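You operate a simulated robot arm through the tools that you are given. There is no shell and no other tool. Be economical: measure what you need, move in short steps, check, and stop when the job is done.

You are at the controls of a simulated robot arm. One attempt, no reset.

## Task
Put two new batteries in the yellow lantern and check that it lights.
Fine: plus ends up, flap shut, lantern off again; the old battery stays on the mat.

Only the result counts: the job must be done as asked and must still hold three seconds after the hand-in. Knocking over, shifting, dropping, spilling or breaking anything else fails it.

## Robot
A 6-joint arm with a two-finger parallel gripper, fixed in place. Base frame: the origin is at the foot of the arm, x ahead of it, y to its left, z up. Units: cm, degrees, N and s.
With the tool pointing down near the work surface it reaches from about 36 to 82 cm from the base axis. Its first joint turns from -166.0 to 166.0 degrees. Payload 3.91 kg.
The tool frame sits at the grasp point between the pads (the TCP): z along the fingers, y along the line on which they close. The tips reach 3 cm beyond it. Largest opening 11 cm; finger width 2, thickness 1; the body of the gripper, 4.8 by 11.2 cm, starts 5.5 cm behind the TCP.
Orientation is that of the tool frame in the base frame, as a unit quaternion [x, y, z, w]. With the fingers straight down and closing along the base's y, the tool's x points along the base's -x, its y along +y and its z along -z.

## Interface
- The arm moves only by the tool jog_arm. Its arguments are lists of equal length, an entry for each row: "delta_rot": the turn, a rotation vector about the base's x, y, z in units of 8 degrees (1.0 is 8 degrees), a list of three; "delta_pos": the shift along the base's x, y, z in units of 25 mm (1.0 is 25 mm), a list of three; "grip": the finger opening in cm, from 0 to 11. In form: {"delta_rot": [[wx, wy, wz], ...], "delta_pos": [[dx, dy, dz], ...], "grip": [grip, ...]}. A call has 1 to 12 rows; each row shifts and turns the commanded pose from where the row before left it. A call with a number of a shift or a turn outside -1 to 1 is refused whole. Each row takes 0.2 s and may step no farther than 5 cm and 8.6 degrees from the row before; otherwise, or with a gripper value out of range, the whole call is refused. Where a pose cannot be reached the arm comes as near as it can. A force on the tool above 90 N (or 10 N above the force at the start of the call, whichever is more), or a blocked arm, ends the call early, and 0.2 s more pass. The fingers move at their own pace (about 4.5 cm/s each) and stop on an object; they squeeze with about 31 N. The grip force told is the motor's: it shows also when the fingers shut on nothing. Time passes only in rows, and 0.2 s behind the last, so rows that do not move let the fingers close. The reply holds the time, the measured pose of the TCP, the force on the tool along the base axes, the opening and the grip force, in the units named above and with some noise.
- Cameras (640 x 400 px; columns grow to the right, rows downward): "scene" is fixed at [39.86, -49.83, 154.9]; the picture's right is [1.00, -0.04, 0.00], its down [-0.02, -0.39, -0.92] and it looks along [0.04, 0.92, -0.39] (base axes); focal length 344 px, centre (320, 200). "wrist" rides on the gripper at [-3.6, 0, -5.7] in the tool frame; the picture's right is [0.00, -1.00, 0.00], its down [0.97, 0.00, -0.24] and it looks along [0.24, 0.00, 0.97] (tool axes); focal length 218 px, centre (320, 200).
- snapshot(camera): a new picture of that camera. It takes no simulated time.
- slide_trunk(by): slides the trunk up (or, below 0, down) by that many cm; the arm rides with it, the base frame stays. It gives what a move gives, with no picture.
- measure_at(camera, pixels): for up to 12 pixels [column, row] of the newest picture of that camera ("zoom" is the newest enlarged one), the place [x, y, z] in the base frame of the surface seen there, good to about 0.2 cm. It takes no simulated time.
- close_up(camera, box): a new picture of the part [left, top, right, bottom] of that camera's present view, enlarged. It takes no simulated time.
- job_done(): hands the job in; it is judged then, once.

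Keep the steps short. Do not move on a guess: measure, check each grasp and each placing, and mend mistakes. In all there are 80 turns and 38 pictures (those below and enlarged ones count). Leave the gripper open and the arm clear of the work at the hand-in unless told otherwise, and finish with a single line.

The tools are called after "Call:" as name(argument=value, ...) on one line, values as JSON. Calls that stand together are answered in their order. jog_arm: Moves the arm, as the interface text tells. Its arguments: {"type":"object","properties":{"delta_rot":{"type":"array","items":{"type":"array","items":{"type":"number"}}},"delta_pos":{"type":"array","items":{"type":"array","items":{"type":"number"}}},"grip":{"type":"array","items":{"type":"number"}}},"required":["delta_rot","delta_pos","grip"]} The other tools are called the same way: slide_trunk (by) slides the trunk up or down; snapshot (camera) takes a picture; measure_at (camera, pixels) gives the place of the surface under pixels of a picture; close_up (camera, box) takes an enlarged picture of a part of a camera's view; job_done () hands the job in.

At the start:

```text
time_s: 0.0
ee_pos: [20.87, 35.98, 122.39]
ee_rot: [-0.001, 1.0, 0.0, 0.0]
ft_force: [0.5, 0.7, 0.6]
grip_width: 11.01
finger_force: 0.1
trunk travel left (down, up): [-55.0, 6.0]
```

scene: 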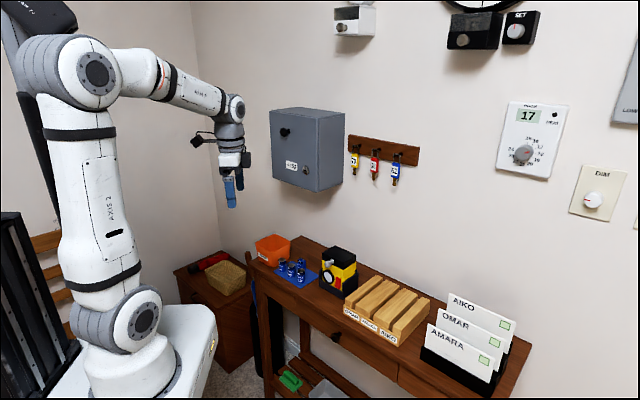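
wrist: 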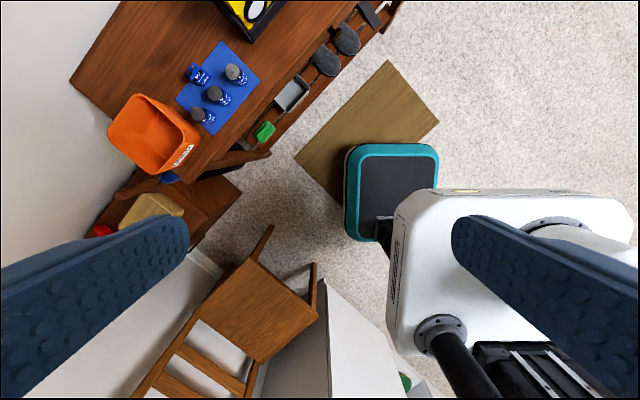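

I see the lantern near (338,270) and batteries near (293,270) in the scene view. I'll enlarge both areas.

Call:
close_up(camera="scene", box=[245, 225, 373, 305])

Call:
close_up(camera="wrist", box=[150, 0, 310, 150])

```text
5.00 times, centred on (309, 265) of scene
```

zoom: 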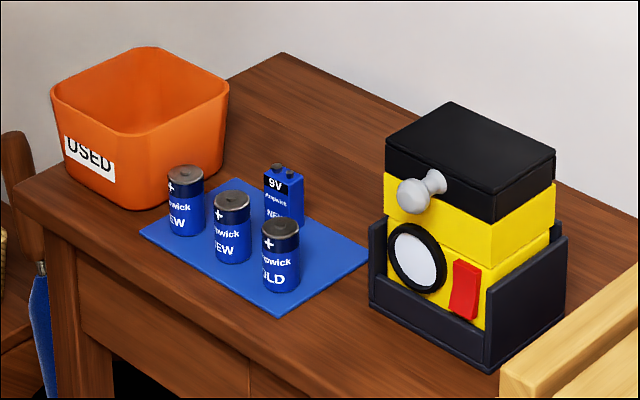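

```text
2.67 times, centred on (230, 75) of wrist
```

zoom: 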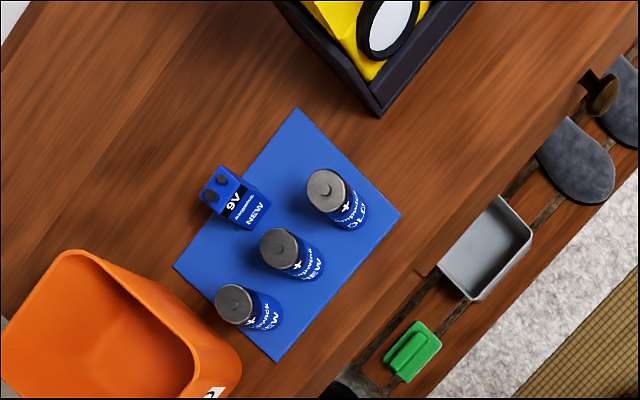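

Two NEW cells, one OLD one, and a 9V block stand on the mat; the lantern has a black lid with a knob and a red switch. I'll measure those places.

Call:
measure_at(camera="scene", pixels=[[282, 259.4], [291.4, 264.8], [301.2, 270.2], [335.4, 246.4], [323, 253.4], [355.2, 255.2], [344, 262.6], [327, 264], [331.8, 261.2], [338, 282.6], [328.6, 277], [344, 268]])

Call:
measure_at(camera="zoom", pixels=[[235, 302], [278, 247], [326, 190], [223, 190], [275, 350], [395, 213], [298, 112], [178, 265], [375, 112], [385, 30], [345, 265], [170, 240]])

```text
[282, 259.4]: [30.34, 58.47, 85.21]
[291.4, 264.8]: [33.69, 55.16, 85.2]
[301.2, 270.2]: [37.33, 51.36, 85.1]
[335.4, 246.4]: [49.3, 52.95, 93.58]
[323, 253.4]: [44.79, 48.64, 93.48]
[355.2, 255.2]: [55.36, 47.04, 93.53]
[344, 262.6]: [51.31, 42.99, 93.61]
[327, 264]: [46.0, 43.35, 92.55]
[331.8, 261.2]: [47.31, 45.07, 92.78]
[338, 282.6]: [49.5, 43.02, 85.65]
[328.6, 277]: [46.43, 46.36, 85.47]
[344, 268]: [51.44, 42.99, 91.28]
```

```text
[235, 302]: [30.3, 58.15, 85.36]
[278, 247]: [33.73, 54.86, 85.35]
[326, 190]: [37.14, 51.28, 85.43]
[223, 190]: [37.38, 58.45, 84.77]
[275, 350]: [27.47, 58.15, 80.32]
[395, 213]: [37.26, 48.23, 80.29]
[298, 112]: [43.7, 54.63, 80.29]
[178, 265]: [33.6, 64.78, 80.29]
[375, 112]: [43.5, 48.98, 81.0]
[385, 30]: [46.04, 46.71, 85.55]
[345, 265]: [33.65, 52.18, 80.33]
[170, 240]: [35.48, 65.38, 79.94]
```

The lid's front edge runs along (0.755, -0.656), about 49° off the base's y, and its knob sticks out in front. I'll go above it, turning the tool 49°, staying high, for a closer look.

Call:
jog_arm(delta_pos=[[0.914, 0.255, -0.378], [0.914, 0.255, -0.378], [0.914, 0.255, -0.378], [0.914, 0.255, -0.378], [0.914, 0.255, -0.378], [0.914, 0.255, -0.378], [0.914, 0.255, -0.378], [0.914, 0.255, -0.378], [0.914, 0.255, -0.378], [0.914, 0.255, -0.378], [0.914, 0.255, -0.378]], delta_rot=[[0, 0, 0.556], [0, 0, 0.556], [0, 0, 0.556], [0, 0, 0.556], [0, 0, 0.556], [0, 0, 0.556], [0, 0, 0.556], [0, 0, 0.556], [0, 0, 0.556], [0, 0, 0.556], [0, 0, 0.556]], grip=[11, 11, 11, 11, 11, 11, 11, 11, 11, 11, 11])

Call:
snapshot(camera="wrist")

```text
time_s: 2.4
ee_pos: [46.15, 43.21, 111.88]
ee_rot: [-0.416, 0.909, 0.0, 0.0]
ft_force: [-0.4, -0.6, -0.2]
grip_width: 11.02
finger_force: 0.1
trunk travel left (down, up): [-55.0, 6.0]
```

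```text
33 pictures are left
```

wrist: 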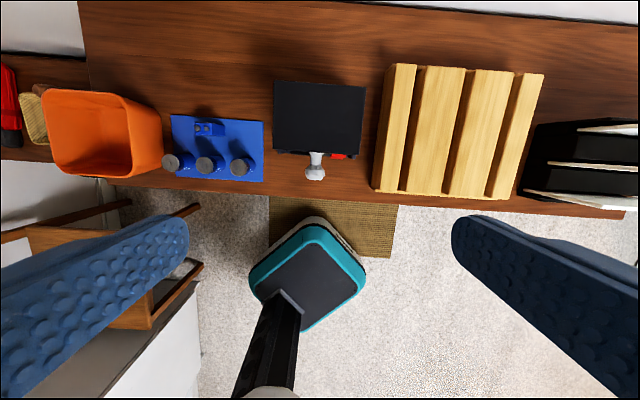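

The lid lies at (318,118), turned about 3–4° from the tool. I'll enlarge the lantern and measure lid corners and knob.

Call:
close_up(camera="wrist", box=[256, 70, 384, 190])

Call:
measure_at(camera="wrist", pixels=[[276, 83], [365, 88], [275, 150], [360, 156], [315, 173], [316, 160], [338, 156], [316, 153], [175, 161], [206, 164], [239, 166], [208, 128]])

```text
3.33 times, centred on (320, 130) of wrist
```

zoom: 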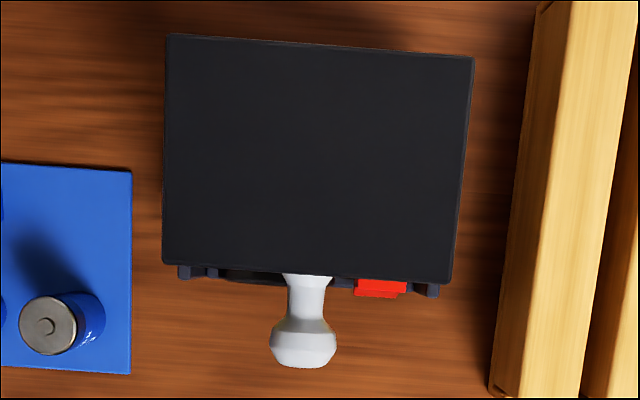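

```text
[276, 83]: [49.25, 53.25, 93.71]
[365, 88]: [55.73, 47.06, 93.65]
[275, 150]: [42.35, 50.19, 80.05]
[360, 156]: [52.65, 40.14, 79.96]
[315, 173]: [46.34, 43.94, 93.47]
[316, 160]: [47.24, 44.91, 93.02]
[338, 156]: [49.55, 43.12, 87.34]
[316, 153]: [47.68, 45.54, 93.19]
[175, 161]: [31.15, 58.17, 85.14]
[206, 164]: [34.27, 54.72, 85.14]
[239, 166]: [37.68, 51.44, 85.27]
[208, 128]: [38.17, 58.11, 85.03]
```

The ball of the knob centers at about (46.3, 43.8, 92.3), 2.3 cm wide. I'll descend above it, correct the turn by -3°, and set the opening to 5 cm.

Call:
jog_arm(delta_pos=[[0.01, 0.034, -0.863], [0.01, 0.034, -0.863], [0.01, 0.034, -0.863], [0.01, 0.034, -0.863], [0.01, 0.034, -0.863], [0.01, 0.034, -0.863], [0, 0.034, -0.863]], delta_rot=[[0, 0, -0.055], [0, 0, -0.055], [0, 0, -0.055], [0, 0, -0.055], [0, 0, -0.055], [0, 0, -0.055], [0, 0, -0.055]], grip=[5, 5, 5, 5, 5, 5, 5])

Call:
snapshot(camera="wrist")

```text
time_s: 4.0
ee_pos: [46.25, 43.83, 96.9]
ee_rot: [-0.39, 0.921, 0.0, -0.001]
ft_force: [-0.2, -0.1, -0.9]
grip_width: 5.01
finger_force: 0.1
trunk travel left (down, up): [-55.0, 6.0]
```

```text
31 pictures are left
```

wrist: 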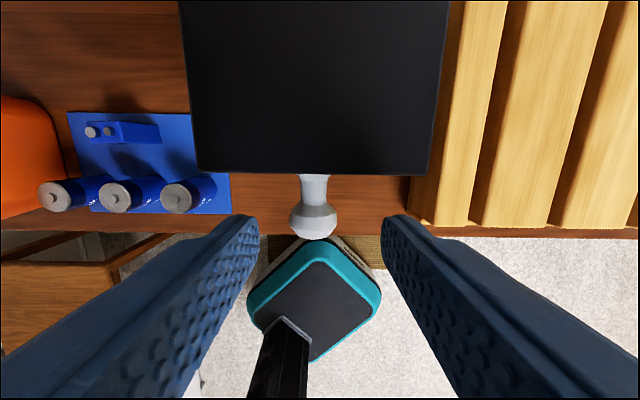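

The ball at (314,219) is nearly midway between the fingers. I'll shift 0.3 cm left, go down 3 cm and close on it.

Call:
jog_arm(delta_pos=[[-0.04, 0.04, -0.62], [-0.04, 0.04, -0.62], [0, 0, 0], [0, 0, 0], [0, 0, 0]], delta_rot=[[0, 0, 0], [0, 0, 0], [0, 0, 0], [0, 0, 0], [0, 0, 0]], grip=[5, 5, 1.5, 1.5, 1.5])

```text
time_s: 5.2
ee_pos: [45.99, 43.86, 93.63]
ee_rot: [-0.39, 0.921, 0.0, 0.0]
ft_force: [0.0, -2.3, 0.0]
grip_width: 2.23
finger_force: 30.9
trunk travel left (down, up): [-55.0, 6.0]
```

The ball is held (opening 2.23). I'll try a small lift along an arc about the back edge (radius about 8.9 cm) and watch the force.

Call:
jog_arm(delta_pos=[[0.024, 0.024, 0.494], [0.073, 0.072, 0.484]], delta_rot=[[0, 0, 0], [0, 0, 0]], grip=[1.5, 1.5])

Call:
close_up(camera="scene", box=[276, 205, 404, 285])

```text
time_s: 5.8
ee_pos: [46.27, 44.3, 96.18]
ee_rot: [-0.391, 0.92, 0.0, 0.0]
ft_force: [-0.7, 0.5, 2.3]
grip_width: 1.63
finger_force: 1.5
trunk travel left (down, up): [-55.0, 6.0]
```

```text
5.00 times, centred on (340, 245) of scene
```

zoom: 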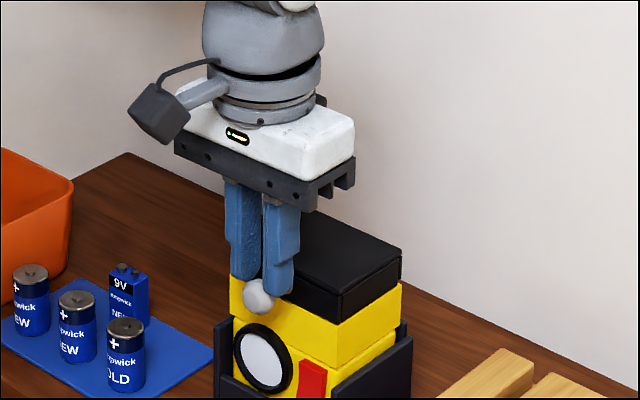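

The fingers slipped off the ball and the lid did not move. Before trying again I'll open, rise, back away in front and tilt the tool to look at the lantern's front.

Call:
jog_arm(delta_pos=[[0, 0, 0.4], [0, 0, 1.0], [-0.387, -0.413, 0.1], [-0.387, -0.413, 0.1], [-0.387, -0.413, 0.1], [-0.387, -0.413, 0.1], [-0.387, -0.413, 0.1], [-0.387, -0.413, 0.1], [-0.387, -0.413, 0.1], [-0.387, -0.413, 0.1], [-0.387, -0.413, 0.1]], delta_rot=[[0, 0, 0], [0, 0, 0], [0.6, -0.575, 0], [0.6, -0.575, 0], [0.6, -0.575, 0], [0.6, -0.575, 0], [0.6, -0.575, 0], [0.6, -0.575, 0], [0.6, -0.575, 0], [0.6, -0.575, 0], [0.6, -0.575, 0]], grip=[4, 6, 11, 11, 11, 11, 11, 11, 11, 11, 11])

Call:
snapshot(camera="wrist")

```text
time_s: 8.2
ee_pos: [37.83, 35.46, 101.96]
ee_rot: [-0.338, 0.798, 0.197, 0.459]
ft_force: [0.3, 0.4, -0.5]
grip_width: 10.98
finger_force: 0.1
out of reach, approached as far as the arm can: row 7
trunk travel left (down, up): [-55.0, 6.0]
```

```text
29 pictures are left
```

wrist: 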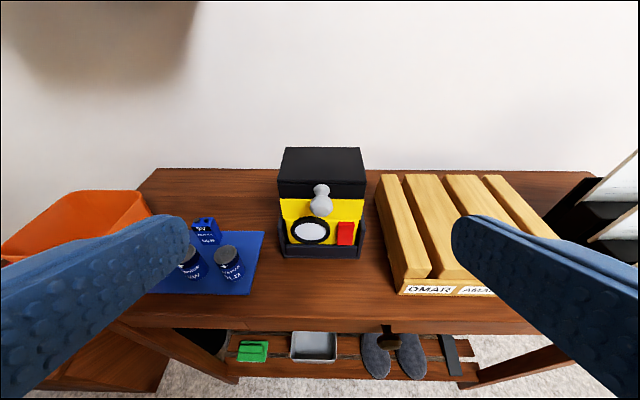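

Call:
close_up(camera="wrist", box=[260, 135, 388, 265])

```text
3.08 times, centred on (324, 200) of wrist
```

zoom: 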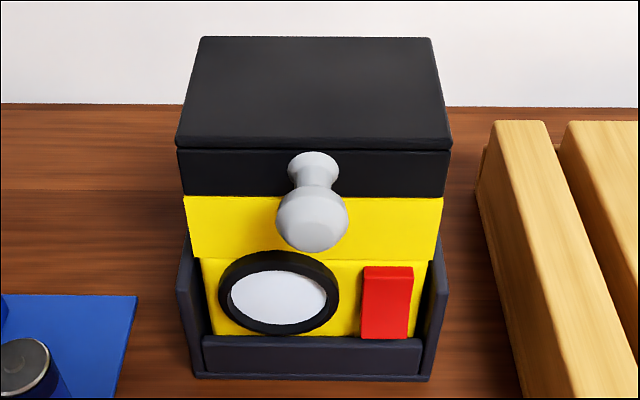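

I see a thin seam just below the top slab (zoom row 147), with the knob rooted below it. I'll measure the heights of seam, band, knob and switch.

Call:
measure_at(camera="zoom", pixels=[[230, 138], [230, 147], [230, 155], [230, 190], [230, 203], [205, 240], [205, 265], [314, 158], [314, 185], [312, 220], [387, 290], [387, 268]])

Call:
measure_at(camera="zoom", pixels=[[387, 325], [280, 300], [300, 358], [435, 300], [190, 300], [202, 42], [430, 42], [182, 135], [448, 138], [186, 180], [442, 180], [312, 245]])

```text
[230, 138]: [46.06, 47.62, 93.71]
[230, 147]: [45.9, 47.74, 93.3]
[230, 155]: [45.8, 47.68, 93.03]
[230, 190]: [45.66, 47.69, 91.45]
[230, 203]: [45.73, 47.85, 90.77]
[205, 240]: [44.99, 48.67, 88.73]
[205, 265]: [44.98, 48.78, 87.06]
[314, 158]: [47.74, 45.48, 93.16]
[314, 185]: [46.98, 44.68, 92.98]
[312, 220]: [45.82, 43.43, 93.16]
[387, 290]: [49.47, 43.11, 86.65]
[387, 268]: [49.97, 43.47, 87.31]
```

```text
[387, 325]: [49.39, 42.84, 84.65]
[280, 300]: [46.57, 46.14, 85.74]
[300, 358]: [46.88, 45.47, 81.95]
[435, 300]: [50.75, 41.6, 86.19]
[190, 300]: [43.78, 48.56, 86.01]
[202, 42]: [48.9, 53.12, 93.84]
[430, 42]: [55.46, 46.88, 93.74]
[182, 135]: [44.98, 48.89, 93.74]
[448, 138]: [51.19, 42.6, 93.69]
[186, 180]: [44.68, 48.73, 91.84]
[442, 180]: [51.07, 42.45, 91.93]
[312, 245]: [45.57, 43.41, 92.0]
```

The band spans z 91.3–93.4 with the ball centred near (46.0, 43.7, 92.2). I'll return upright over the ball, go lower this time for a deeper hold, then test what force resists.

Call:
jog_arm(delta_pos=[[0.363, 0.368, -0.132], [0.363, 0.368, -0.132], [0.363, 0.368, -0.132], [0.363, 0.368, -0.132], [0.363, 0.368, -0.132], [0.363, 0.368, -0.132], [0.363, 0.368, -0.132], [0.363, 0.368, -0.132], [0.363, 0.368, -0.132], [0, 0, -0.83], [0, 0, -0.83], [0, 0, -0.83]], delta_rot=[[-0.6, 0.575, 0], [-0.6, 0.575, 0], [-0.6, 0.575, 0], [-0.6, 0.575, 0], [-0.6, 0.575, 0], [-0.6, 0.575, 0], [-0.6, 0.575, 0], [-0.6, 0.575, 0], [-0.6, 0.575, 0], [0, 0, 0], [0, 0, 0], [0, 0, 0]], grip=[11, 10, 9, 8, 7, 6, 5, 5, 5, 5, 5, 5])

Call:
jog_arm(delta_pos=[[0, 0, 0], [0, 0, 0], [0, 0, 0], [0.01, 0.01, 0.15], [0, 0, 0]], delta_rot=[[0, 0, 0], [0, 0, 0], [0, 0, 0], [0, 0, 0], [0, 0, 0]], grip=[1.5, 1.5, 1.5, 1.5, 1.5])

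```text
time_s: 10.8
ee_pos: [45.89, 43.64, 92.66]
ee_rot: [-0.39, 0.921, 0.0, 0.0]
ft_force: [-0.7, -0.3, -0.2]
grip_width: 5.01
finger_force: 0.0
trunk travel left (down, up): [-55.0, 6.0]
```

```text
time_s: 12.0
ee_pos: [45.91, 43.58, 92.93]
ee_rot: [-0.391, 0.92, -0.001, -0.001]
ft_force: [-1.5, -0.9, -0.8]
grip_width: 2.25
finger_force: 30.9
trunk travel left (down, up): [-55.0, 6.0]
```

Held, and almost no resisting force after 0.3 cm. I'll lift another 1 cm slowly and look.

Call:
jog_arm(delta_pos=[[0.005, 0.005, 0.1], [0.008, 0.008, 0.1], [0.012, 0.012, 0.1], [0.016, 0.016, 0.1]], delta_rot=[[0, 0, 0], [0, 0, 0], [0, 0, 0], [0, 0, 0]], grip=[1.5, 1.5, 1.5, 1.5])

Call:
close_up(camera="scene", box=[286, 225, 382, 285])

```text
time_s: 13.0
ee_pos: [45.89, 43.75, 94.07]
ee_rot: [-0.39, 0.921, 0.0, -0.001]
ft_force: [-4.0, -2.7, -7.2]
grip_width: 2.23
finger_force: 30.7
trunk travel left (down, up): [-55.0, 6.0]
```

```text
6.67 times, centred on (334, 255) of scene
```

zoom: 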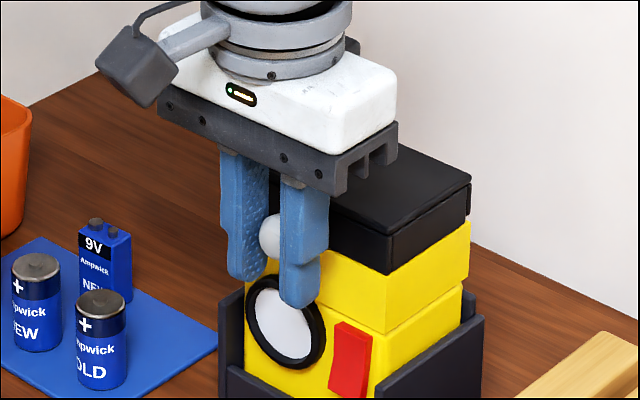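

The ball is between the pads and force is small. I'll measure the lid's corners to see whether it has risen.

Call:
measure_at(camera="zoom", pixels=[[388, 238], [388, 228], [468, 182], [440, 165], [388, 268], [350, 220], [269, 236], [465, 218]])

```text
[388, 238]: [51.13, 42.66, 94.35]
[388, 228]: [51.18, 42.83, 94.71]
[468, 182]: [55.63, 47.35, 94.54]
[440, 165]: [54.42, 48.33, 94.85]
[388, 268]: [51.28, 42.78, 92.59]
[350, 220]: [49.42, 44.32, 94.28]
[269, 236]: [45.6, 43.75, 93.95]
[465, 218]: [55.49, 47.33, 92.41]
```

The whole lid rose about 1 cm, front and back alike. I'll check whether the body (switch, lens) rose too.

Call:
measure_at(camera="zoom", pixels=[[355, 328], [355, 322], [352, 340], [345, 392], [383, 278], [385, 325], [466, 240], [465, 275], [470, 286], [290, 320], [383, 335], [375, 385]])

```text
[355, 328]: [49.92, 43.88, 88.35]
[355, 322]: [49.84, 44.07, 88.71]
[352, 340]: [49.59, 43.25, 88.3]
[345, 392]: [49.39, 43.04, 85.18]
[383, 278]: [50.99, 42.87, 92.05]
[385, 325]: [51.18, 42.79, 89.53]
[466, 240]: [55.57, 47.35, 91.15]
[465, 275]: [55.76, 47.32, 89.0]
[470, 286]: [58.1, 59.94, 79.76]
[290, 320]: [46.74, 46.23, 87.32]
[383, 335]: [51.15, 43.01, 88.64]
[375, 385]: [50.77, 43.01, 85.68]
```

The switch top rose from 87.3 to 88.3: the whole lantern was lifted out of its stand (about 7 N), so the lid doesn't open upward this way. I'll set it straight back down.

Call:
jog_arm(delta_pos=[[-0.016, -0.016, -0.12], [-0.012, -0.012, -0.12], [-0.012, -0.012, -0.12], [-0.01, -0.01, -0.12], [0, 0, -0.06], [0, 0, 0]], delta_rot=[[0, 0, 0], [0, 0, 0], [0, 0, 0], [0, 0, 0], [0, 0, 0], [0, 0, 0]], grip=[1.5, 1.5, 1.5, 1.5, 1.5, 1.5])

```text
time_s: 14.4
ee_pos: [45.85, 43.64, 92.69]
ee_rot: [-0.39, 0.921, 0.0, 0.0]
ft_force: [-0.8, 0.8, -0.4]
grip_width: 2.22
finger_force: 31.2
trunk travel left (down, up): [-55.0, 6.0]
```

It is seated with no force left. Now, still holding the ball, I'll test a gentle pull straight toward the front.

Call:
jog_arm(delta_pos=[[-0.055, -0.058, 0], [-0.055, -0.058, 0], [0, 0, 0]], delta_rot=[[0, 0, 0], [0, 0, 0], [0, 0, 0]], grip=[1.5, 1.5, 1.5])

Call:
close_up(camera="scene", box=[286, 225, 382, 285])

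```text
time_s: 15.2
ee_pos: [45.71, 43.34, 92.75]
ee_rot: [-0.389, 0.921, 0.0, 0.002]
ft_force: [6.7, 6.7, 8.3]
grip_width: 2.22
finger_force: 31.0
trunk travel left (down, up): [-55.0, 6.0]
```

```text
6.67 times, centred on (334, 255) of scene
```

zoom: 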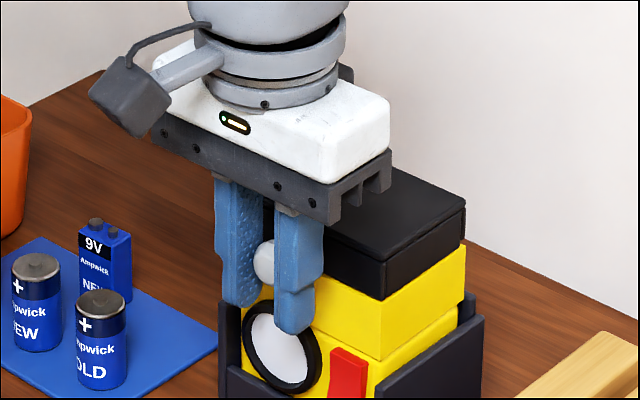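

About 9.5 N resisted and the lantern began to tip, so it isn't a plain pull either. I'll ease back, release, rise, and study the lid's seams more closely.

Call:
jog_arm(delta_pos=[[0.055, 0.058, 0], [0.055, 0.058, 0], [0, 0, 0], [0, 0, 0], [0, 0, 0.5], [0, 0, 0.8], [-0.5, -0.5, 0.8], [-0.5, -0.5, 0.8], [-0.5, -0.5, 0.8], [-0.5, -0.5, 0.8]], delta_rot=[[0, 0, 0], [0, 0, 0], [0, 0, 0], [0, 0, 0], [0, 0, 0], [0, 0, 0], [0, 0, 0], [0, 0, 0], [0, 0, 0], [0, 0, 0]], grip=[1.5, 1.5, 5, 5, 5, 5, 5, 5, 5, 5])

Call:
close_up(camera="scene", box=[316, 240, 364, 300])

Call:
close_up(camera="wrist", box=[250, 0, 390, 100])

```text
time_s: 17.4
ee_pos: [40.83, 38.47, 103.98]
ee_rot: [-0.39, 0.921, 0.0, 0.001]
ft_force: [-1.4, 0.3, 0.5]
grip_width: 5.0
finger_force: 0.0
trunk travel left (down, up): [-55.0, 6.0]
```

```text
6.67 times, centred on (340, 270) of scene
```

zoom: 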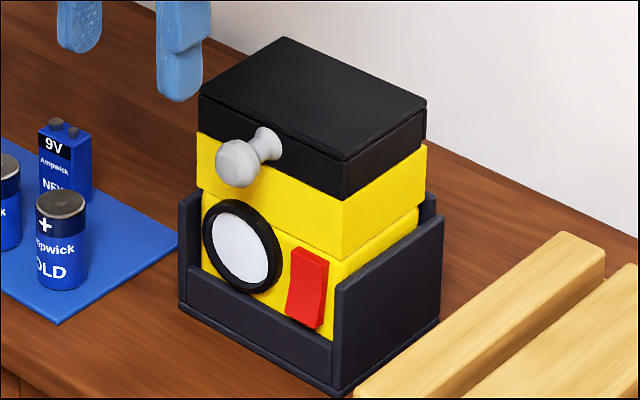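

```text
4.00 times, centred on (320, 50) of wrist
```

zoom: 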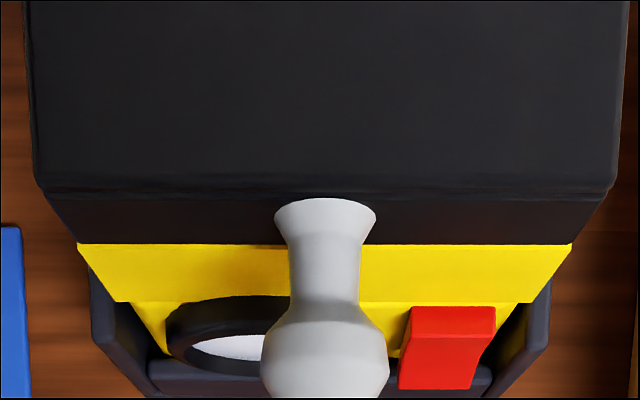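

The lid looks like a top plate with a front lip carrying the knob. I'll grip the ball again and test small sideways moves along the front edge.

Call:
jog_arm(delta_pos=[[0.5075, 0.5175, -0.8], [0.5075, 0.5175, -0.8], [0.5075, 0.5175, -0.8], [0.5075, 0.5175, -0.8], [0, 0, -0.655], [0, 0, -0.655], [0, 0, 0], [0, 0, 0], [0, 0, 0]], delta_rot=[[0, 0, 0], [0, 0, 0], [0, 0, 0], [0, 0, 0], [0, 0, 0], [0, 0, 0], [0, 0, 0], [0, 0, 0], [0, 0, 0]], grip=[5, 5, 5, 5, 5, 5, 1.5, 1.5, 1.5])

Call:
jog_arm(delta_pos=[[0.06, -0.058, 0], [0.06, -0.058, 0], [0, 0, 0]], delta_rot=[[0, 0, 0], [0, 0, 0], [0, 0, 0]], grip=[1.5, 1.5, 1.5])

Call:
jog_arm(delta_pos=[[-0.06, 0.058, 0], [-0.06, 0.058, 0], [-0.06, 0.058, 0], [-0.06, 0.058, 0], [0, 0, 0]], delta_rot=[[0, 0, 0], [0, 0, 0], [0, 0, 0], [0, 0, 0], [0, 0, 0]], grip=[1.5, 1.5, 1.5, 1.5, 1.5])

```text
time_s: 19.4
ee_pos: [45.9, 43.67, 92.53]
ee_rot: [-0.391, 0.92, 0.0, 0.0]
ft_force: [-0.1, -1.5, 1.1]
grip_width: 2.24
finger_force: 30.5
trunk travel left (down, up): [-55.0, 6.0]
```

```text
time_s: 20.2
ee_pos: [46.07, 43.59, 92.78]
ee_rot: [-0.39, 0.921, 0.001, -0.001]
ft_force: [-9.9, 7.2, 2.5]
grip_width: 2.23
finger_force: 31.3
trunk travel left (down, up): [-55.0, 6.0]
```

```text
time_s: 21.4
ee_pos: [45.72, 44.03, 92.61]
ee_rot: [-0.39, 0.921, 0.001, 0.0]
ft_force: [7.3, -12.5, 2.8]
grip_width: 2.24
finger_force: 31.2
trunk travel left (down, up): [-55.0, 6.0]
```

Sideways is rigid both ways. I'll return to neutral and test a push inward (in case it is a push latch).

Call:
jog_arm(delta_pos=[[0.06, -0.058, 0], [0.06, -0.058, 0], [0.055, 0.058, 0], [0.055, 0.058, 0], [0.055, 0.058, 0], [0, 0, 0]], delta_rot=[[0, 0, 0], [0, 0, 0], [0, 0, 0], [0, 0, 0], [0, 0, 0], [0, 0, 0]], grip=[1.5, 1.5, 1.5, 1.5, 1.5, 1.5])

Call:
close_up(camera="scene", box=[286, 225, 382, 285])

```text
time_s: 22.8
ee_pos: [46.09, 44.14, 92.64]
ee_rot: [-0.39, 0.921, 0.0, -0.002]
ft_force: [-19.8, -9.0, 0.5]
grip_width: 2.23
finger_force: 30.8
trunk travel left (down, up): [-55.0, 6.0]
```

```text
6.67 times, centred on (334, 255) of scene
```

zoom: 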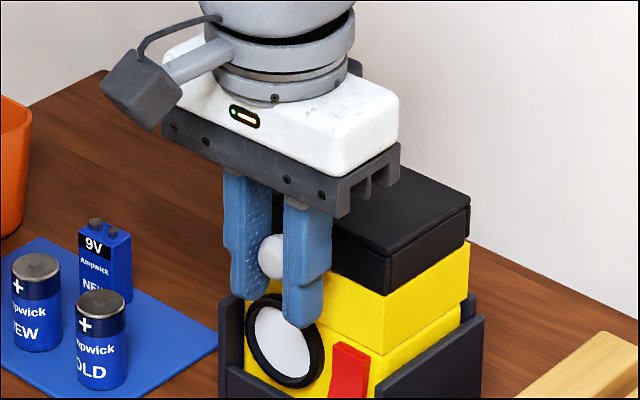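

Rigid too. I'll return to neutral and test turning the knob about its own axis by 24°, holding the ball.

Call:
jog_arm(delta_pos=[[-0.055, -0.058, 0], [-0.055, -0.058, 0], [-0.055, -0.058, 0], [0, 0, 0], [0, 0, 0], [0, 0, 0], [0, 0, 0]], delta_rot=[[0, 0, 0], [0, 0, 0], [0, 0, 0], [-0.69, -0.72, 0], [-0.69, -0.72, 0], [-0.69, -0.72, 0], [0, 0, 0]], grip=[1.5, 1.5, 1.5, 1.5, 1.5, 1.5, 1.5])

Call:
close_up(camera="scene", box=[286, 225, 382, 285])

```text
time_s: 24.4
ee_pos: [46.05, 43.8, 92.6]
ee_rot: [-0.381, 0.901, -0.191, 0.082]
ft_force: [1.1, -0.5, 0.4]
grip_width: 2.22
finger_force: 30.5
trunk travel left (down, up): [-55.0, 6.0]
```

```text
6.67 times, centred on (334, 255) of scene
```

zoom: 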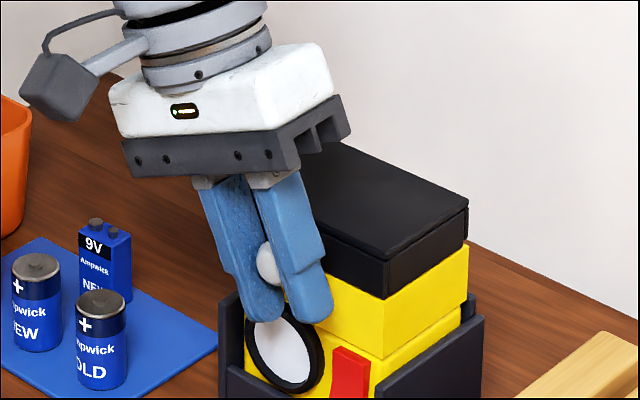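

It turned with no disturbance. With it turned, I'll lift 0.8 cm slowly and watch the force.

Call:
jog_arm(delta_pos=[[0.005, 0.005, 0.08], [0.005, 0.005, 0.08], [0.006, 0.006, 0.08], [0.01, 0.01, 0.08], [0, 0, 0]], delta_rot=[[0, 0, 0], [0, 0, 0], [0, 0, 0], [0, 0, 0], [0, 0, 0]], grip=[1.5, 1.5, 1.5, 1.5, 1.5])

Call:
close_up(camera="scene", box=[286, 225, 382, 285])

Call:
measure_at(camera="zoom", pixels=[[385, 250], [385, 290], [462, 205], [440, 185], [355, 352], [355, 340], [462, 235], [380, 320], [350, 225], [460, 300]])

```text
time_s: 25.6
ee_pos: [45.97, 43.9, 93.4]
ee_rot: [-0.381, 0.901, -0.191, 0.081]
ft_force: [-0.7, 0.0, -5.3]
grip_width: 2.22
finger_force: 31.4
trunk travel left (down, up): [-55.0, 6.0]
```

```text
6.67 times, centred on (334, 255) of scene
```

zoom: 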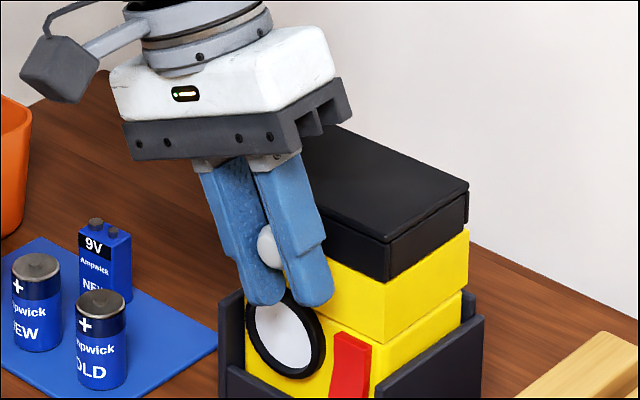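

```text
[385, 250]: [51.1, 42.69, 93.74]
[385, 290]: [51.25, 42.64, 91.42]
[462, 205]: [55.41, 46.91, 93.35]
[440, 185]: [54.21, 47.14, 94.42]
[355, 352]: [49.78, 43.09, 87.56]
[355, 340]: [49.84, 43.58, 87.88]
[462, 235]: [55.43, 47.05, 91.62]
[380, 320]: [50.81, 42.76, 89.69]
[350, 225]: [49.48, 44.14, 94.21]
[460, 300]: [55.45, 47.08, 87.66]
```

The front of the lantern just lifts again with the lid closed. I'll lower it, turn 24° the other way past centre, and test there, then a downward press.

Call:
jog_arm(delta_pos=[[-0.01, -0.01, -0.08], [-0.006, -0.006, -0.08], [-0.005, -0.005, -0.08], [-0.005, -0.005, -0.08], [0, 0, 0], [0, 0, 0], [0, 0, 0], [0, 0, 0], [0, 0, 0], [0, 0, 0], [0, 0, 0]], delta_rot=[[0, 0, 0], [0, 0, 0], [0, 0, 0], [0, 0, 0], [0.69, 0.72, 0], [0.69, 0.72, 0], [0.69, 0.72, 0], [0.69, 0.72, 0], [0.69, 0.72, 0], [0.69, 0.72, 0], [0, 0, 0]], grip=[1.5, 1.5, 1.5, 1.5, 1.5, 1.5, 1.5, 1.5, 1.5, 1.5, 1.5])

Call:
jog_arm(delta_pos=[[0.005, 0.005, 0.08], [0.005, 0.005, 0.08], [0.006, 0.006, 0.08], [0.01, 0.01, 0.08], [0, 0, 0]], delta_rot=[[0, 0, 0], [0, 0, 0], [0, 0, 0], [0, 0, 0], [0, 0, 0]], grip=[1.5, 1.5, 1.5, 1.5, 1.5])

Call:
close_up(camera="scene", box=[286, 225, 382, 285])

```text
time_s: 28.0
ee_pos: [45.93, 43.91, 92.43]
ee_rot: [-0.382, 0.9, 0.191, -0.082]
ft_force: [0.0, 0.7, -0.2]
grip_width: 2.2
finger_force: 31.2
trunk travel left (down, up): [-55.0, 6.0]
```

```text
time_s: 29.2
ee_pos: [46.04, 43.92, 93.42]
ee_rot: [-0.381, 0.901, 0.19, -0.083]
ft_force: [-1.3, -0.8, -4.9]
grip_width: 2.24
finger_force: 31.2
trunk travel left (down, up): [-55.0, 6.0]
```

```text
6.67 times, centred on (334, 255) of scene
```

zoom: 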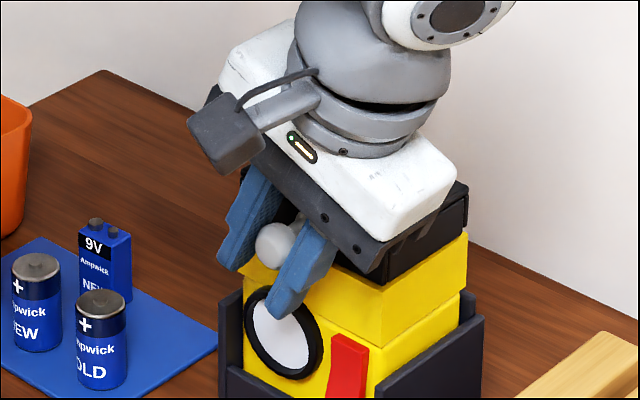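

Same result again (about 5 N, whole lantern tips). A hinge at the left or right side would explain this, since my unrotated grip blocks that turn. I'll set it down, re-grip upright, then turn and lift together as if hinged on the left.

Call:
jog_arm(delta_pos=[[-0.01, -0.01, -0.08], [-0.006, -0.006, -0.08], [-0.005, -0.005, -0.08], [-0.005, -0.005, -0.08], [0, 0, 0], [0, 0, 0], [0, 0, 0], [0, 0, 0], [0, 0, 0], [0, 0, 0], [0, 0, 0]], delta_rot=[[0, 0, 0], [0, 0, 0], [0, 0, 0], [0, 0, 0], [-0.69, -0.72, 0], [-0.69, -0.72, 0], [-0.69, -0.72, 0], [0, 0, 0], [0, 0, 0], [0, 0, 0], [0, 0, 0]], grip=[1.5, 1.5, 1.5, 1.5, 3.2, 3.2, 3.2, 3.2, 1.5, 1.5, 1.5])

Call:
jog_arm(delta_pos=[[-0.006, 0.006, 0.122], [-0.006, 0.006, 0.122], [-0.018, 0.018, 0.12], [-0.018, 0.018, 0.12], [0, 0, 0]], delta_rot=[[-0.345, -0.36, 0], [-0.345, -0.36, 0], [-0.345, -0.36, 0], [-0.345, -0.36, 0], [0, 0, 0]], grip=[1.5, 1.5, 1.5, 1.5, 1.5])

Call:
close_up(camera="scene", box=[286, 225, 382, 285])

```text
time_s: 31.6
ee_pos: [45.94, 43.76, 92.62]
ee_rot: [-0.39, 0.921, 0.0, 0.0]
ft_force: [0.9, -1.3, 0.9]
grip_width: 2.24
finger_force: 30.6
trunk travel left (down, up): [-55.0, 6.0]
```

```text
time_s: 32.8
ee_pos: [45.93, 44.02, 93.76]
ee_rot: [-0.386, 0.912, -0.129, 0.055]
ft_force: [-0.4, -1.9, -5.1]
grip_width: 2.2
finger_force: 31.4
trunk travel left (down, up): [-55.0, 6.0]
```

```text
6.67 times, centred on (334, 255) of scene
```

zoom: 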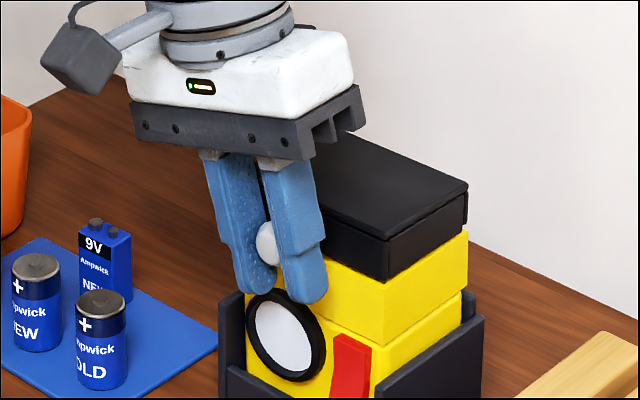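

Still the same. I'll set it down and re-grip upright, then test two directions not yet tried: straight down, and forward-and-up together (the earlier forward pull showed the knob pushing upward).

Call:
jog_arm(delta_pos=[[0.018, -0.018, -0.12], [0.018, -0.018, -0.12], [0.006, -0.006, -0.122], [0.006, -0.006, -0.122], [0, 0, 0], [0, 0, 0], [0, 0, 0], [0, 0, 0], [0, 0, 0], [0, 0, -0.08], [0, 0, 0]], delta_rot=[[0.345, 0.36, 0], [0.345, 0.36, 0], [0.345, 0.36, 0], [0.345, 0.36, 0], [0, 0, 0], [0, 0, 0], [0, 0, 0], [0, 0, 0], [0, 0, 0], [0, 0, 0], [0, 0, 0]], grip=[1.5, 1.5, 1.5, 1.5, 3.2, 3.2, 1.5, 1.5, 1.5, 1.5, 1.5])

Call:
jog_arm(delta_pos=[[0, 0, 0.08], [-0.055, -0.058, 0.04], [-0.055, -0.058, 0.08], [-0.055, -0.058, 0.08], [0, 0, 0]], delta_rot=[[0, 0, 0], [0, 0, 0], [0, 0, 0], [0, 0, 0], [0, 0, 0]], grip=[1.5, 1.5, 1.5, 1.5, 1.5])

Call:
close_up(camera="scene", box=[296, 235, 376, 300])

```text
time_s: 35.2
ee_pos: [46.03, 43.77, 92.49]
ee_rot: [-0.39, 0.921, 0.001, 0.002]
ft_force: [1.5, -2.3, 8.1]
grip_width: 2.27
finger_force: 30.7
trunk travel left (down, up): [-55.0, 6.0]
```

```text
time_s: 36.4
ee_pos: [45.58, 43.32, 93.02]
ee_rot: [-0.39, 0.921, 0.0, -0.001]
ft_force: [-1.3, -0.9, -5.1]
grip_width: 2.21
finger_force: 30.6
trunk travel left (down, up): [-55.0, 6.0]
```

```text
6.15 times, centred on (336, 268) of scene
```

zoom: 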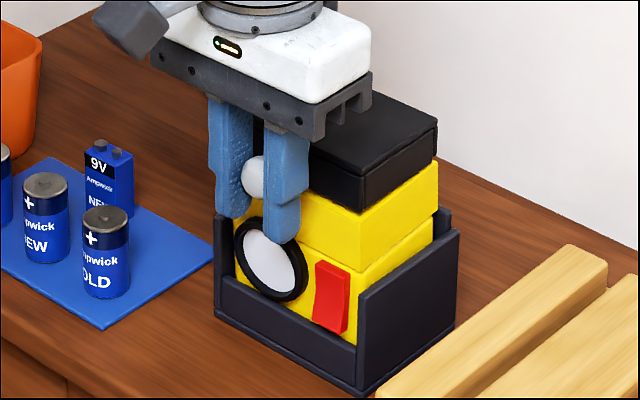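

Downward is rigid, and here the whole lantern just shifts in its stand's play. In my first fast lift something rose high enough to slip, so I'll now lift gradually farther, past 1.5 cm, reading force as the stand begins to restrain the body.

Call:
jog_arm(delta_pos=[[0.06, 0.06, 0.12], [0.06, 0.06, 0.12], [0.06, 0.06, 0.12], [0.03, 0.03, 0.12], [0, 0, 0]], delta_rot=[[0, 0, 0], [0, 0, 0], [0, 0, 0], [0, 0, 0], [0, 0, 0]], grip=[1.5, 1.5, 1.5, 1.5, 1.5])

Call:
jog_arm(delta_pos=[[0.03, 0.03, 0.12], [0.03, 0.03, 0.12], [0, 0, 0]], delta_rot=[[0, 0, 0], [0, 0, 0], [0, 0, 0]], grip=[1.5, 1.5, 1.5])

Call:
jog_arm(delta_pos=[[0.03, 0.03, 0.12], [0.03, 0.03, 0.12], [0, 0, 0]], delta_rot=[[0, 0, 0], [0, 0, 0], [0, 0, 0]], grip=[1.5, 1.5, 1.5])

Call:
close_up(camera="scene", box=[296, 235, 376, 300])

```text
time_s: 37.6
ee_pos: [46.01, 43.94, 94.23]
ee_rot: [-0.389, 0.921, 0.0, 0.0]
ft_force: [-2.4, -1.9, -6.4]
grip_width: 2.23
finger_force: 30.8
trunk travel left (down, up): [-55.0, 6.0]
```

```text
time_s: 38.4
ee_pos: [46.03, 43.96, 94.94]
ee_rot: [-0.39, 0.921, -0.001, 0.0]
ft_force: [-4.2, -3.1, -6.7]
grip_width: 2.24
finger_force: 31.4
trunk travel left (down, up): [-55.0, 6.0]
```

```text
time_s: 39.2
ee_pos: [46.41, 44.23, 95.31]
ee_rot: [-0.39, 0.921, 0.0, 0.0]
ft_force: [-3.2, -3.7, -6.5]
grip_width: 2.24
finger_force: 30.9
trunk travel left (down, up): [-55.0, 6.0]
```

```text
6.15 times, centred on (336, 268) of scene
```

zoom: 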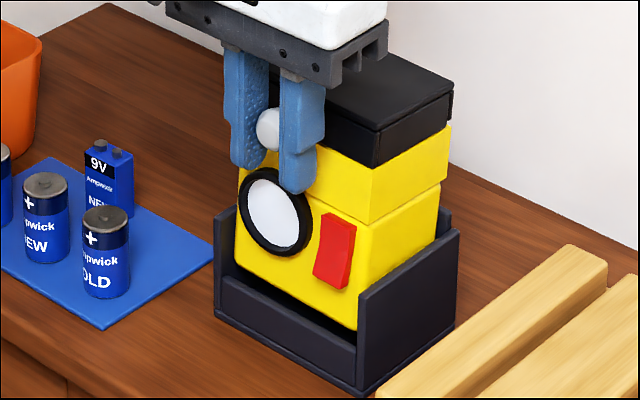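

The lantern rises as one piece at about 6.5 N: the lid's catch needs more than the lantern's weight. I'll set it down; then I'll press the knob sideways so the body wedges against the stand's high side wall and is held down while I lift.

Call:
jog_arm(delta_pos=[[-0.026, -0.03, -0.155], [-0.026, -0.03, -0.155], [-0.026, -0.03, -0.155], [-0.026, -0.03, -0.155], [-0.026, -0.03, -0.155], [-0.026, -0.03, -0.155], [-0.026, -0.03, -0.155], [0, 0, 0], [0, 0, 0], [0, 0, 0], [0, 0, 0], [0, 0, 0]], delta_rot=[[0, 0, 0], [0, 0, 0], [0, 0, 0], [0, 0, 0], [0, 0, 0], [0, 0, 0], [0, 0, 0], [0, 0, 0], [0, 0, 0], [0, 0, 0], [0, 0, 0], [0, 0, 0]], grip=[1.5, 1.5, 1.5, 1.5, 1.5, 1.5, 1.5, 3.2, 3.2, 1.5, 1.5, 1.5])

Call:
jog_arm(delta_pos=[[0.05, -0.048, 0], [0.05, -0.048, 0], [0.05, -0.048, 0], [0, 0, 0]], delta_rot=[[0, 0, 0], [0, 0, 0], [0, 0, 0], [0, 0, 0]], grip=[1.5, 1.5, 1.5, 1.5])

```text
time_s: 41.8
ee_pos: [45.82, 43.76, 92.77]
ee_rot: [-0.39, 0.921, 0.001, 0.0]
ft_force: [0.2, 1.5, 0.4]
grip_width: 2.25
finger_force: 30.6
trunk travel left (down, up): [-55.0, 6.0]
```

```text
time_s: 42.8
ee_pos: [45.98, 43.48, 92.75]
ee_rot: [-0.391, 0.92, 0.0, 0.001]
ft_force: [-12.3, 14.2, 3.9]
grip_width: 2.23
finger_force: 30.8
trunk travel left (down, up): [-55.0, 6.0]
```

Sideways load is about 19 N. Now lift 0.7 cm while keeping it.

Call:
jog_arm(delta_pos=[[0, 0, 0.08], [0, 0, 0.08], [0.004, 0.004, 0.08], [0.005, 0.005, 0.08], [0, 0, 0]], delta_rot=[[0, 0, 0], [0, 0, 0], [0, 0, 0], [0, 0, 0], [0, 0, 0]], grip=[1.5, 1.5, 1.5, 1.5, 1.5])

Call:
close_up(camera="scene", box=[296, 235, 376, 300])

```text
time_s: 44.0
ee_pos: [46.23, 43.23, 93.41]
ee_rot: [-0.389, 0.921, -0.001, -0.001]
ft_force: [-6.5, -0.3, -8.3]
grip_width: 2.27
finger_force: 31.1
trunk travel left (down, up): [-55.0, 6.0]
```

```text
6.15 times, centred on (336, 268) of scene
```

zoom: 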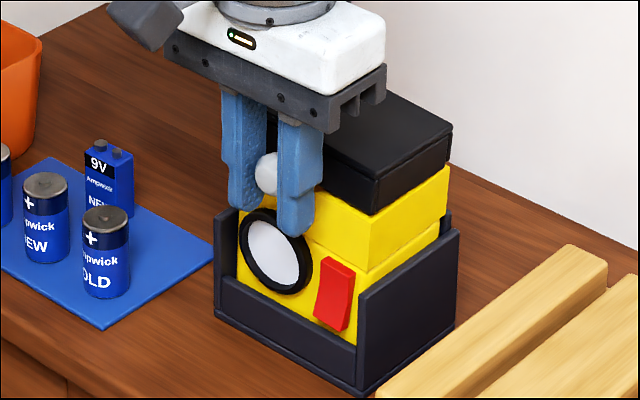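

It just tips over in the stand's play. I'll set it back down exactly, release, rise and go over it to look at its back for the hinge.

Call:
jog_arm(delta_pos=[[-0.05, 0.048, -0.08], [-0.05, 0.048, -0.08], [-0.05, 0.048, -0.08], [-0.003, -0.003, -0.08], [0, 0, 0], [0, 0, 0], [0, 0, 0.9], [0, 0, 0.9], [0, 0, 0.9], [0, 0, 0.9], [0, 0, 0.9]], delta_rot=[[0, 0, 0], [0, 0, 0], [0, 0, 0], [0, 0, 0], [0, 0, 0], [0, 0, 0], [0, 0, 0], [0, 0, 0], [0, 0, 0], [0, 0, 0], [0, 0, 0]], grip=[1.5, 1.5, 1.5, 1.5, 3.5, 3.5, 4, 4, 4, 4, 4])

Call:
jog_arm(delta_pos=[[0.64, 0.66, 0.1], [0.64, 0.66, 0.1], [0.64, 0.66, 0.1], [0.64, 0.66, 0.1], [0.64, 0.66, 0.1]], delta_rot=[[-0.54, 0.52, 0], [-0.54, 0.52, 0], [-0.54, 0.52, 0], [-0.54, 0.52, 0], [-0.54, 0.52, 0]], grip=[11, 11, 11, 11, 11])

Call:
snapshot(camera="wrist")

```text
time_s: 46.4
ee_pos: [45.77, 43.51, 104.17]
ee_rot: [-0.389, 0.921, -0.001, 0.0]
ft_force: [1.2, -0.2, 0.5]
grip_width: 4.01
finger_force: 0.0
trunk travel left (down, up): [-55.0, 6.0]
```

```text
time_s: 47.6
ee_pos: [50.35, 48.0, 104.87]
ee_rot: [-0.377, 0.889, -0.102, -0.238]
ft_force: [-1.0, -0.8, 0.7]
grip_width: 11.0
finger_force: 0.0
out of reach, approached as far as the arm can: row 4, 5
trunk travel left (down, up): [-55.0, 6.0]
```

```text
15 pictures are left
```

wrist: 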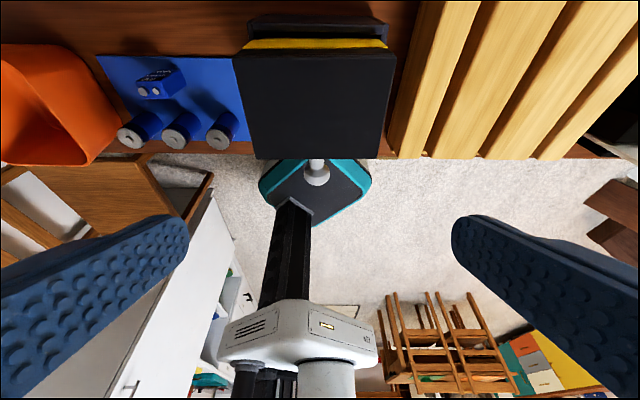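

The back edge shows at rows 40–50. I'll enlarge it.

Call:
close_up(camera="wrist", box=[240, 10, 400, 75])

```text
4.00 times, centred on (320, 42) of wrist
```

zoom: 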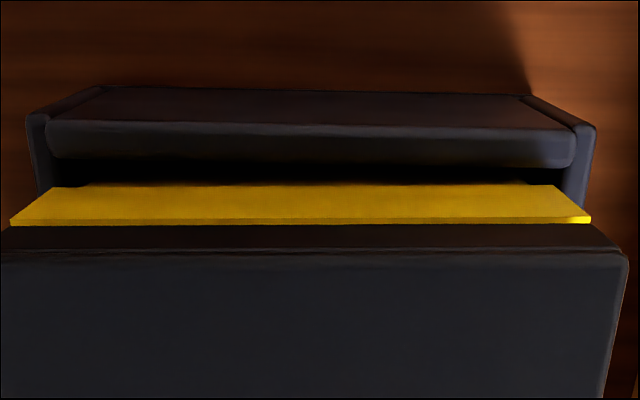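

Behind I see the slab, a black band and a yellow ledge, no visible hinge. I'll move the arm away to the front-left and take a very tight picture of the lid's right side and knob root from the scene camera.

Call:
jog_arm(delta_pos=[[-0.6, -0.6, 0.2], [-0.6, -0.6, 0.2], [-0.6, -0.6, 0.2], [-0.6, -0.6, 0.1], [-0.6, -0.6, 0.1]], delta_rot=[[0.54, -0.52, 0], [0.54, -0.52, 0], [0.54, -0.52, 0], [0.54, -0.52, 0], [0.54, -0.52, 0]], grip=[11, 9, 7, 5, 5])

Call:
close_up(camera="scene", box=[321, 244, 359, 270])

```text
time_s: 48.8
ee_pos: [42.81, 40.62, 106.65]
ee_rot: [-0.39, 0.921, 0.001, 0.001]
ft_force: [0.1, 0.6, 0.0]
grip_width: 5.01
finger_force: 0.0
trunk travel left (down, up): [-55.0, 6.0]
```

```text
15.38 times, centred on (340, 257) of scene
```

zoom: 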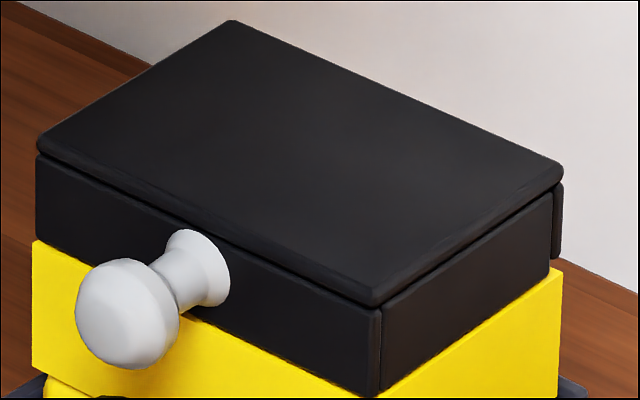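

Now it's clear: the lid is a shell (slab plus four skirt panels) with the knob on its front panel, so it should swing up about its back edge. I'll grip again, press the knob firmly backward so the body jams between the stand's back wall and front sill, and lift while pressing.

Call:
jog_arm(delta_pos=[[0.309, 0.308, -0.75], [0.309, 0.308, -0.75], [0.309, 0.308, -0.75], [0.309, 0.308, -0.75], [0, 0, -0.86], [0, 0, -0.86], [0, 0, -0.86], [0, 0, 0], [0, 0, 0], [0, 0, 0]], delta_rot=[[0, 0, 0], [0, 0, 0], [0, 0, 0], [0, 0, 0], [0, 0, 0], [0, 0, 0], [0, 0, 0], [0, 0, 0], [0, 0, 0], [0, 0, 0]], grip=[5, 5, 5, 5, 5, 5, 5, 1.5, 1.5, 1.5])

Call:
jog_arm(delta_pos=[[0.055, 0.057, 0], [0.055, 0.057, 0], [0.055, 0.057, 0], [0.055, 0.057, 0], [0, 0, 0]], delta_rot=[[0, 0, 0], [0, 0, 0], [0, 0, 0], [0, 0, 0], [0, 0, 0]], grip=[1.5, 1.5, 1.5, 1.5, 1.5])

Call:
jog_arm(delta_pos=[[0.02, 0.02, 0.06], [0.02, 0.02, 0.06], [0.02, 0.02, 0.06], [0, 0, 0]], delta_rot=[[0, 0, 0], [0, 0, 0], [0, 0, 0], [0, 0, 0]], grip=[1.5, 1.5, 1.5, 1.5])

```text
time_s: 51.0
ee_pos: [45.87, 43.84, 92.68]
ee_rot: [-0.391, 0.921, 0.0, 0.001]
ft_force: [-0.4, 0.0, 0.8]
grip_width: 2.23
finger_force: 31.1
trunk travel left (down, up): [-55.0, 6.0]
```

```text
time_s: 52.2
ee_pos: [46.11, 44.22, 92.79]
ee_rot: [-0.391, 0.92, 0.0, -0.001]
ft_force: [-21.9, -8.6, 3.3]
grip_width: 2.24
finger_force: 30.9
trunk travel left (down, up): [-55.0, 6.0]
```

```text
time_s: 53.2
ee_pos: [46.56, 44.41, 93.24]
ee_rot: [-0.39, 0.921, 0.001, 0.0]
ft_force: [-14.7, -7.9, -1.6]
grip_width: 2.24
finger_force: 30.6
trunk travel left (down, up): [-55.0, 6.0]
```

Backward force is holding at about 17 N while it begins to lift. I'll continue: a bit more push and lift.

Call:
jog_arm(delta_pos=[[0.06, 0.06, 0.04], [0.06, 0.06, 0.06], [0.04, 0.04, 0.06], [0.04, 0.04, 0.08], [0, 0, 0]], delta_rot=[[0, 0, 0], [0, 0, 0], [0, 0, 0], [0, 0, 0], [0, 0, 0]], grip=[1.5, 1.5, 1.5, 1.5, 1.5])

Call:
close_up(camera="scene", box=[296, 235, 376, 300])

```text
time_s: 54.4
ee_pos: [46.88, 44.74, 94.0]
ee_rot: [-0.391, 0.921, 0.001, 0.001]
ft_force: [-20.0, -9.8, 0.2]
grip_width: 2.22
finger_force: 30.3
trunk travel left (down, up): [-55.0, 6.0]
```

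```text
6.15 times, centred on (336, 268) of scene
```

zoom: 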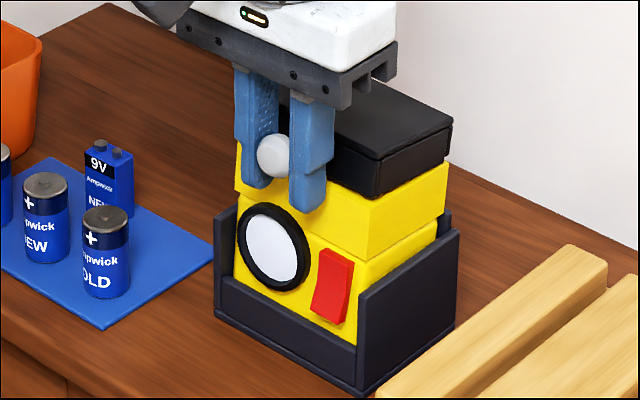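

The body is leaned back and jammed with about 22 N. Now lift more from here.

Call:
jog_arm(delta_pos=[[0.02, 0.02, 0.08], [0.02, 0.02, 0.08], [0, 0, 0]], delta_rot=[[0, 0, 0], [0, 0, 0], [0, 0, 0]], grip=[1.5, 1.5, 1.5])

Call:
jog_arm(delta_pos=[[0.02, 0.02, 0.08], [0.02, 0.02, 0.08], [0, 0, 0]], delta_rot=[[0, 0, 0], [0, 0, 0], [0, 0, 0]], grip=[1.5, 1.5, 1.5])

Call:
jog_arm(delta_pos=[[0.02, 0.02, 0.08], [0.02, 0.02, 0.08], [0, 0, 0]], delta_rot=[[0, 0, 0], [0, 0, 0], [0, 0, 0]], grip=[1.5, 1.5, 1.5])

```text
time_s: 55.2
ee_pos: [47.13, 44.96, 94.29]
ee_rot: [-0.389, 0.921, 0.0, 0.0]
ft_force: [-16.7, -8.0, -3.4]
grip_width: 2.24
finger_force: 30.6
trunk travel left (down, up): [-55.0, 6.0]
```

```text
time_s: 56.0
ee_pos: [47.26, 45.08, 94.61]
ee_rot: [-0.39, 0.921, 0.001, 0.0]
ft_force: [-8.3, -6.6, -5.8]
grip_width: 2.24
finger_force: 30.7
trunk travel left (down, up): [-55.0, 6.0]
```

```text
time_s: 56.8
ee_pos: [47.49, 45.2, 95.02]
ee_rot: [-0.39, 0.921, 0.001, 0.0]
ft_force: [-5.1, -5.4, -6.8]
grip_width: 2.25
finger_force: 30.9
trunk travel left (down, up): [-55.0, 6.0]
```

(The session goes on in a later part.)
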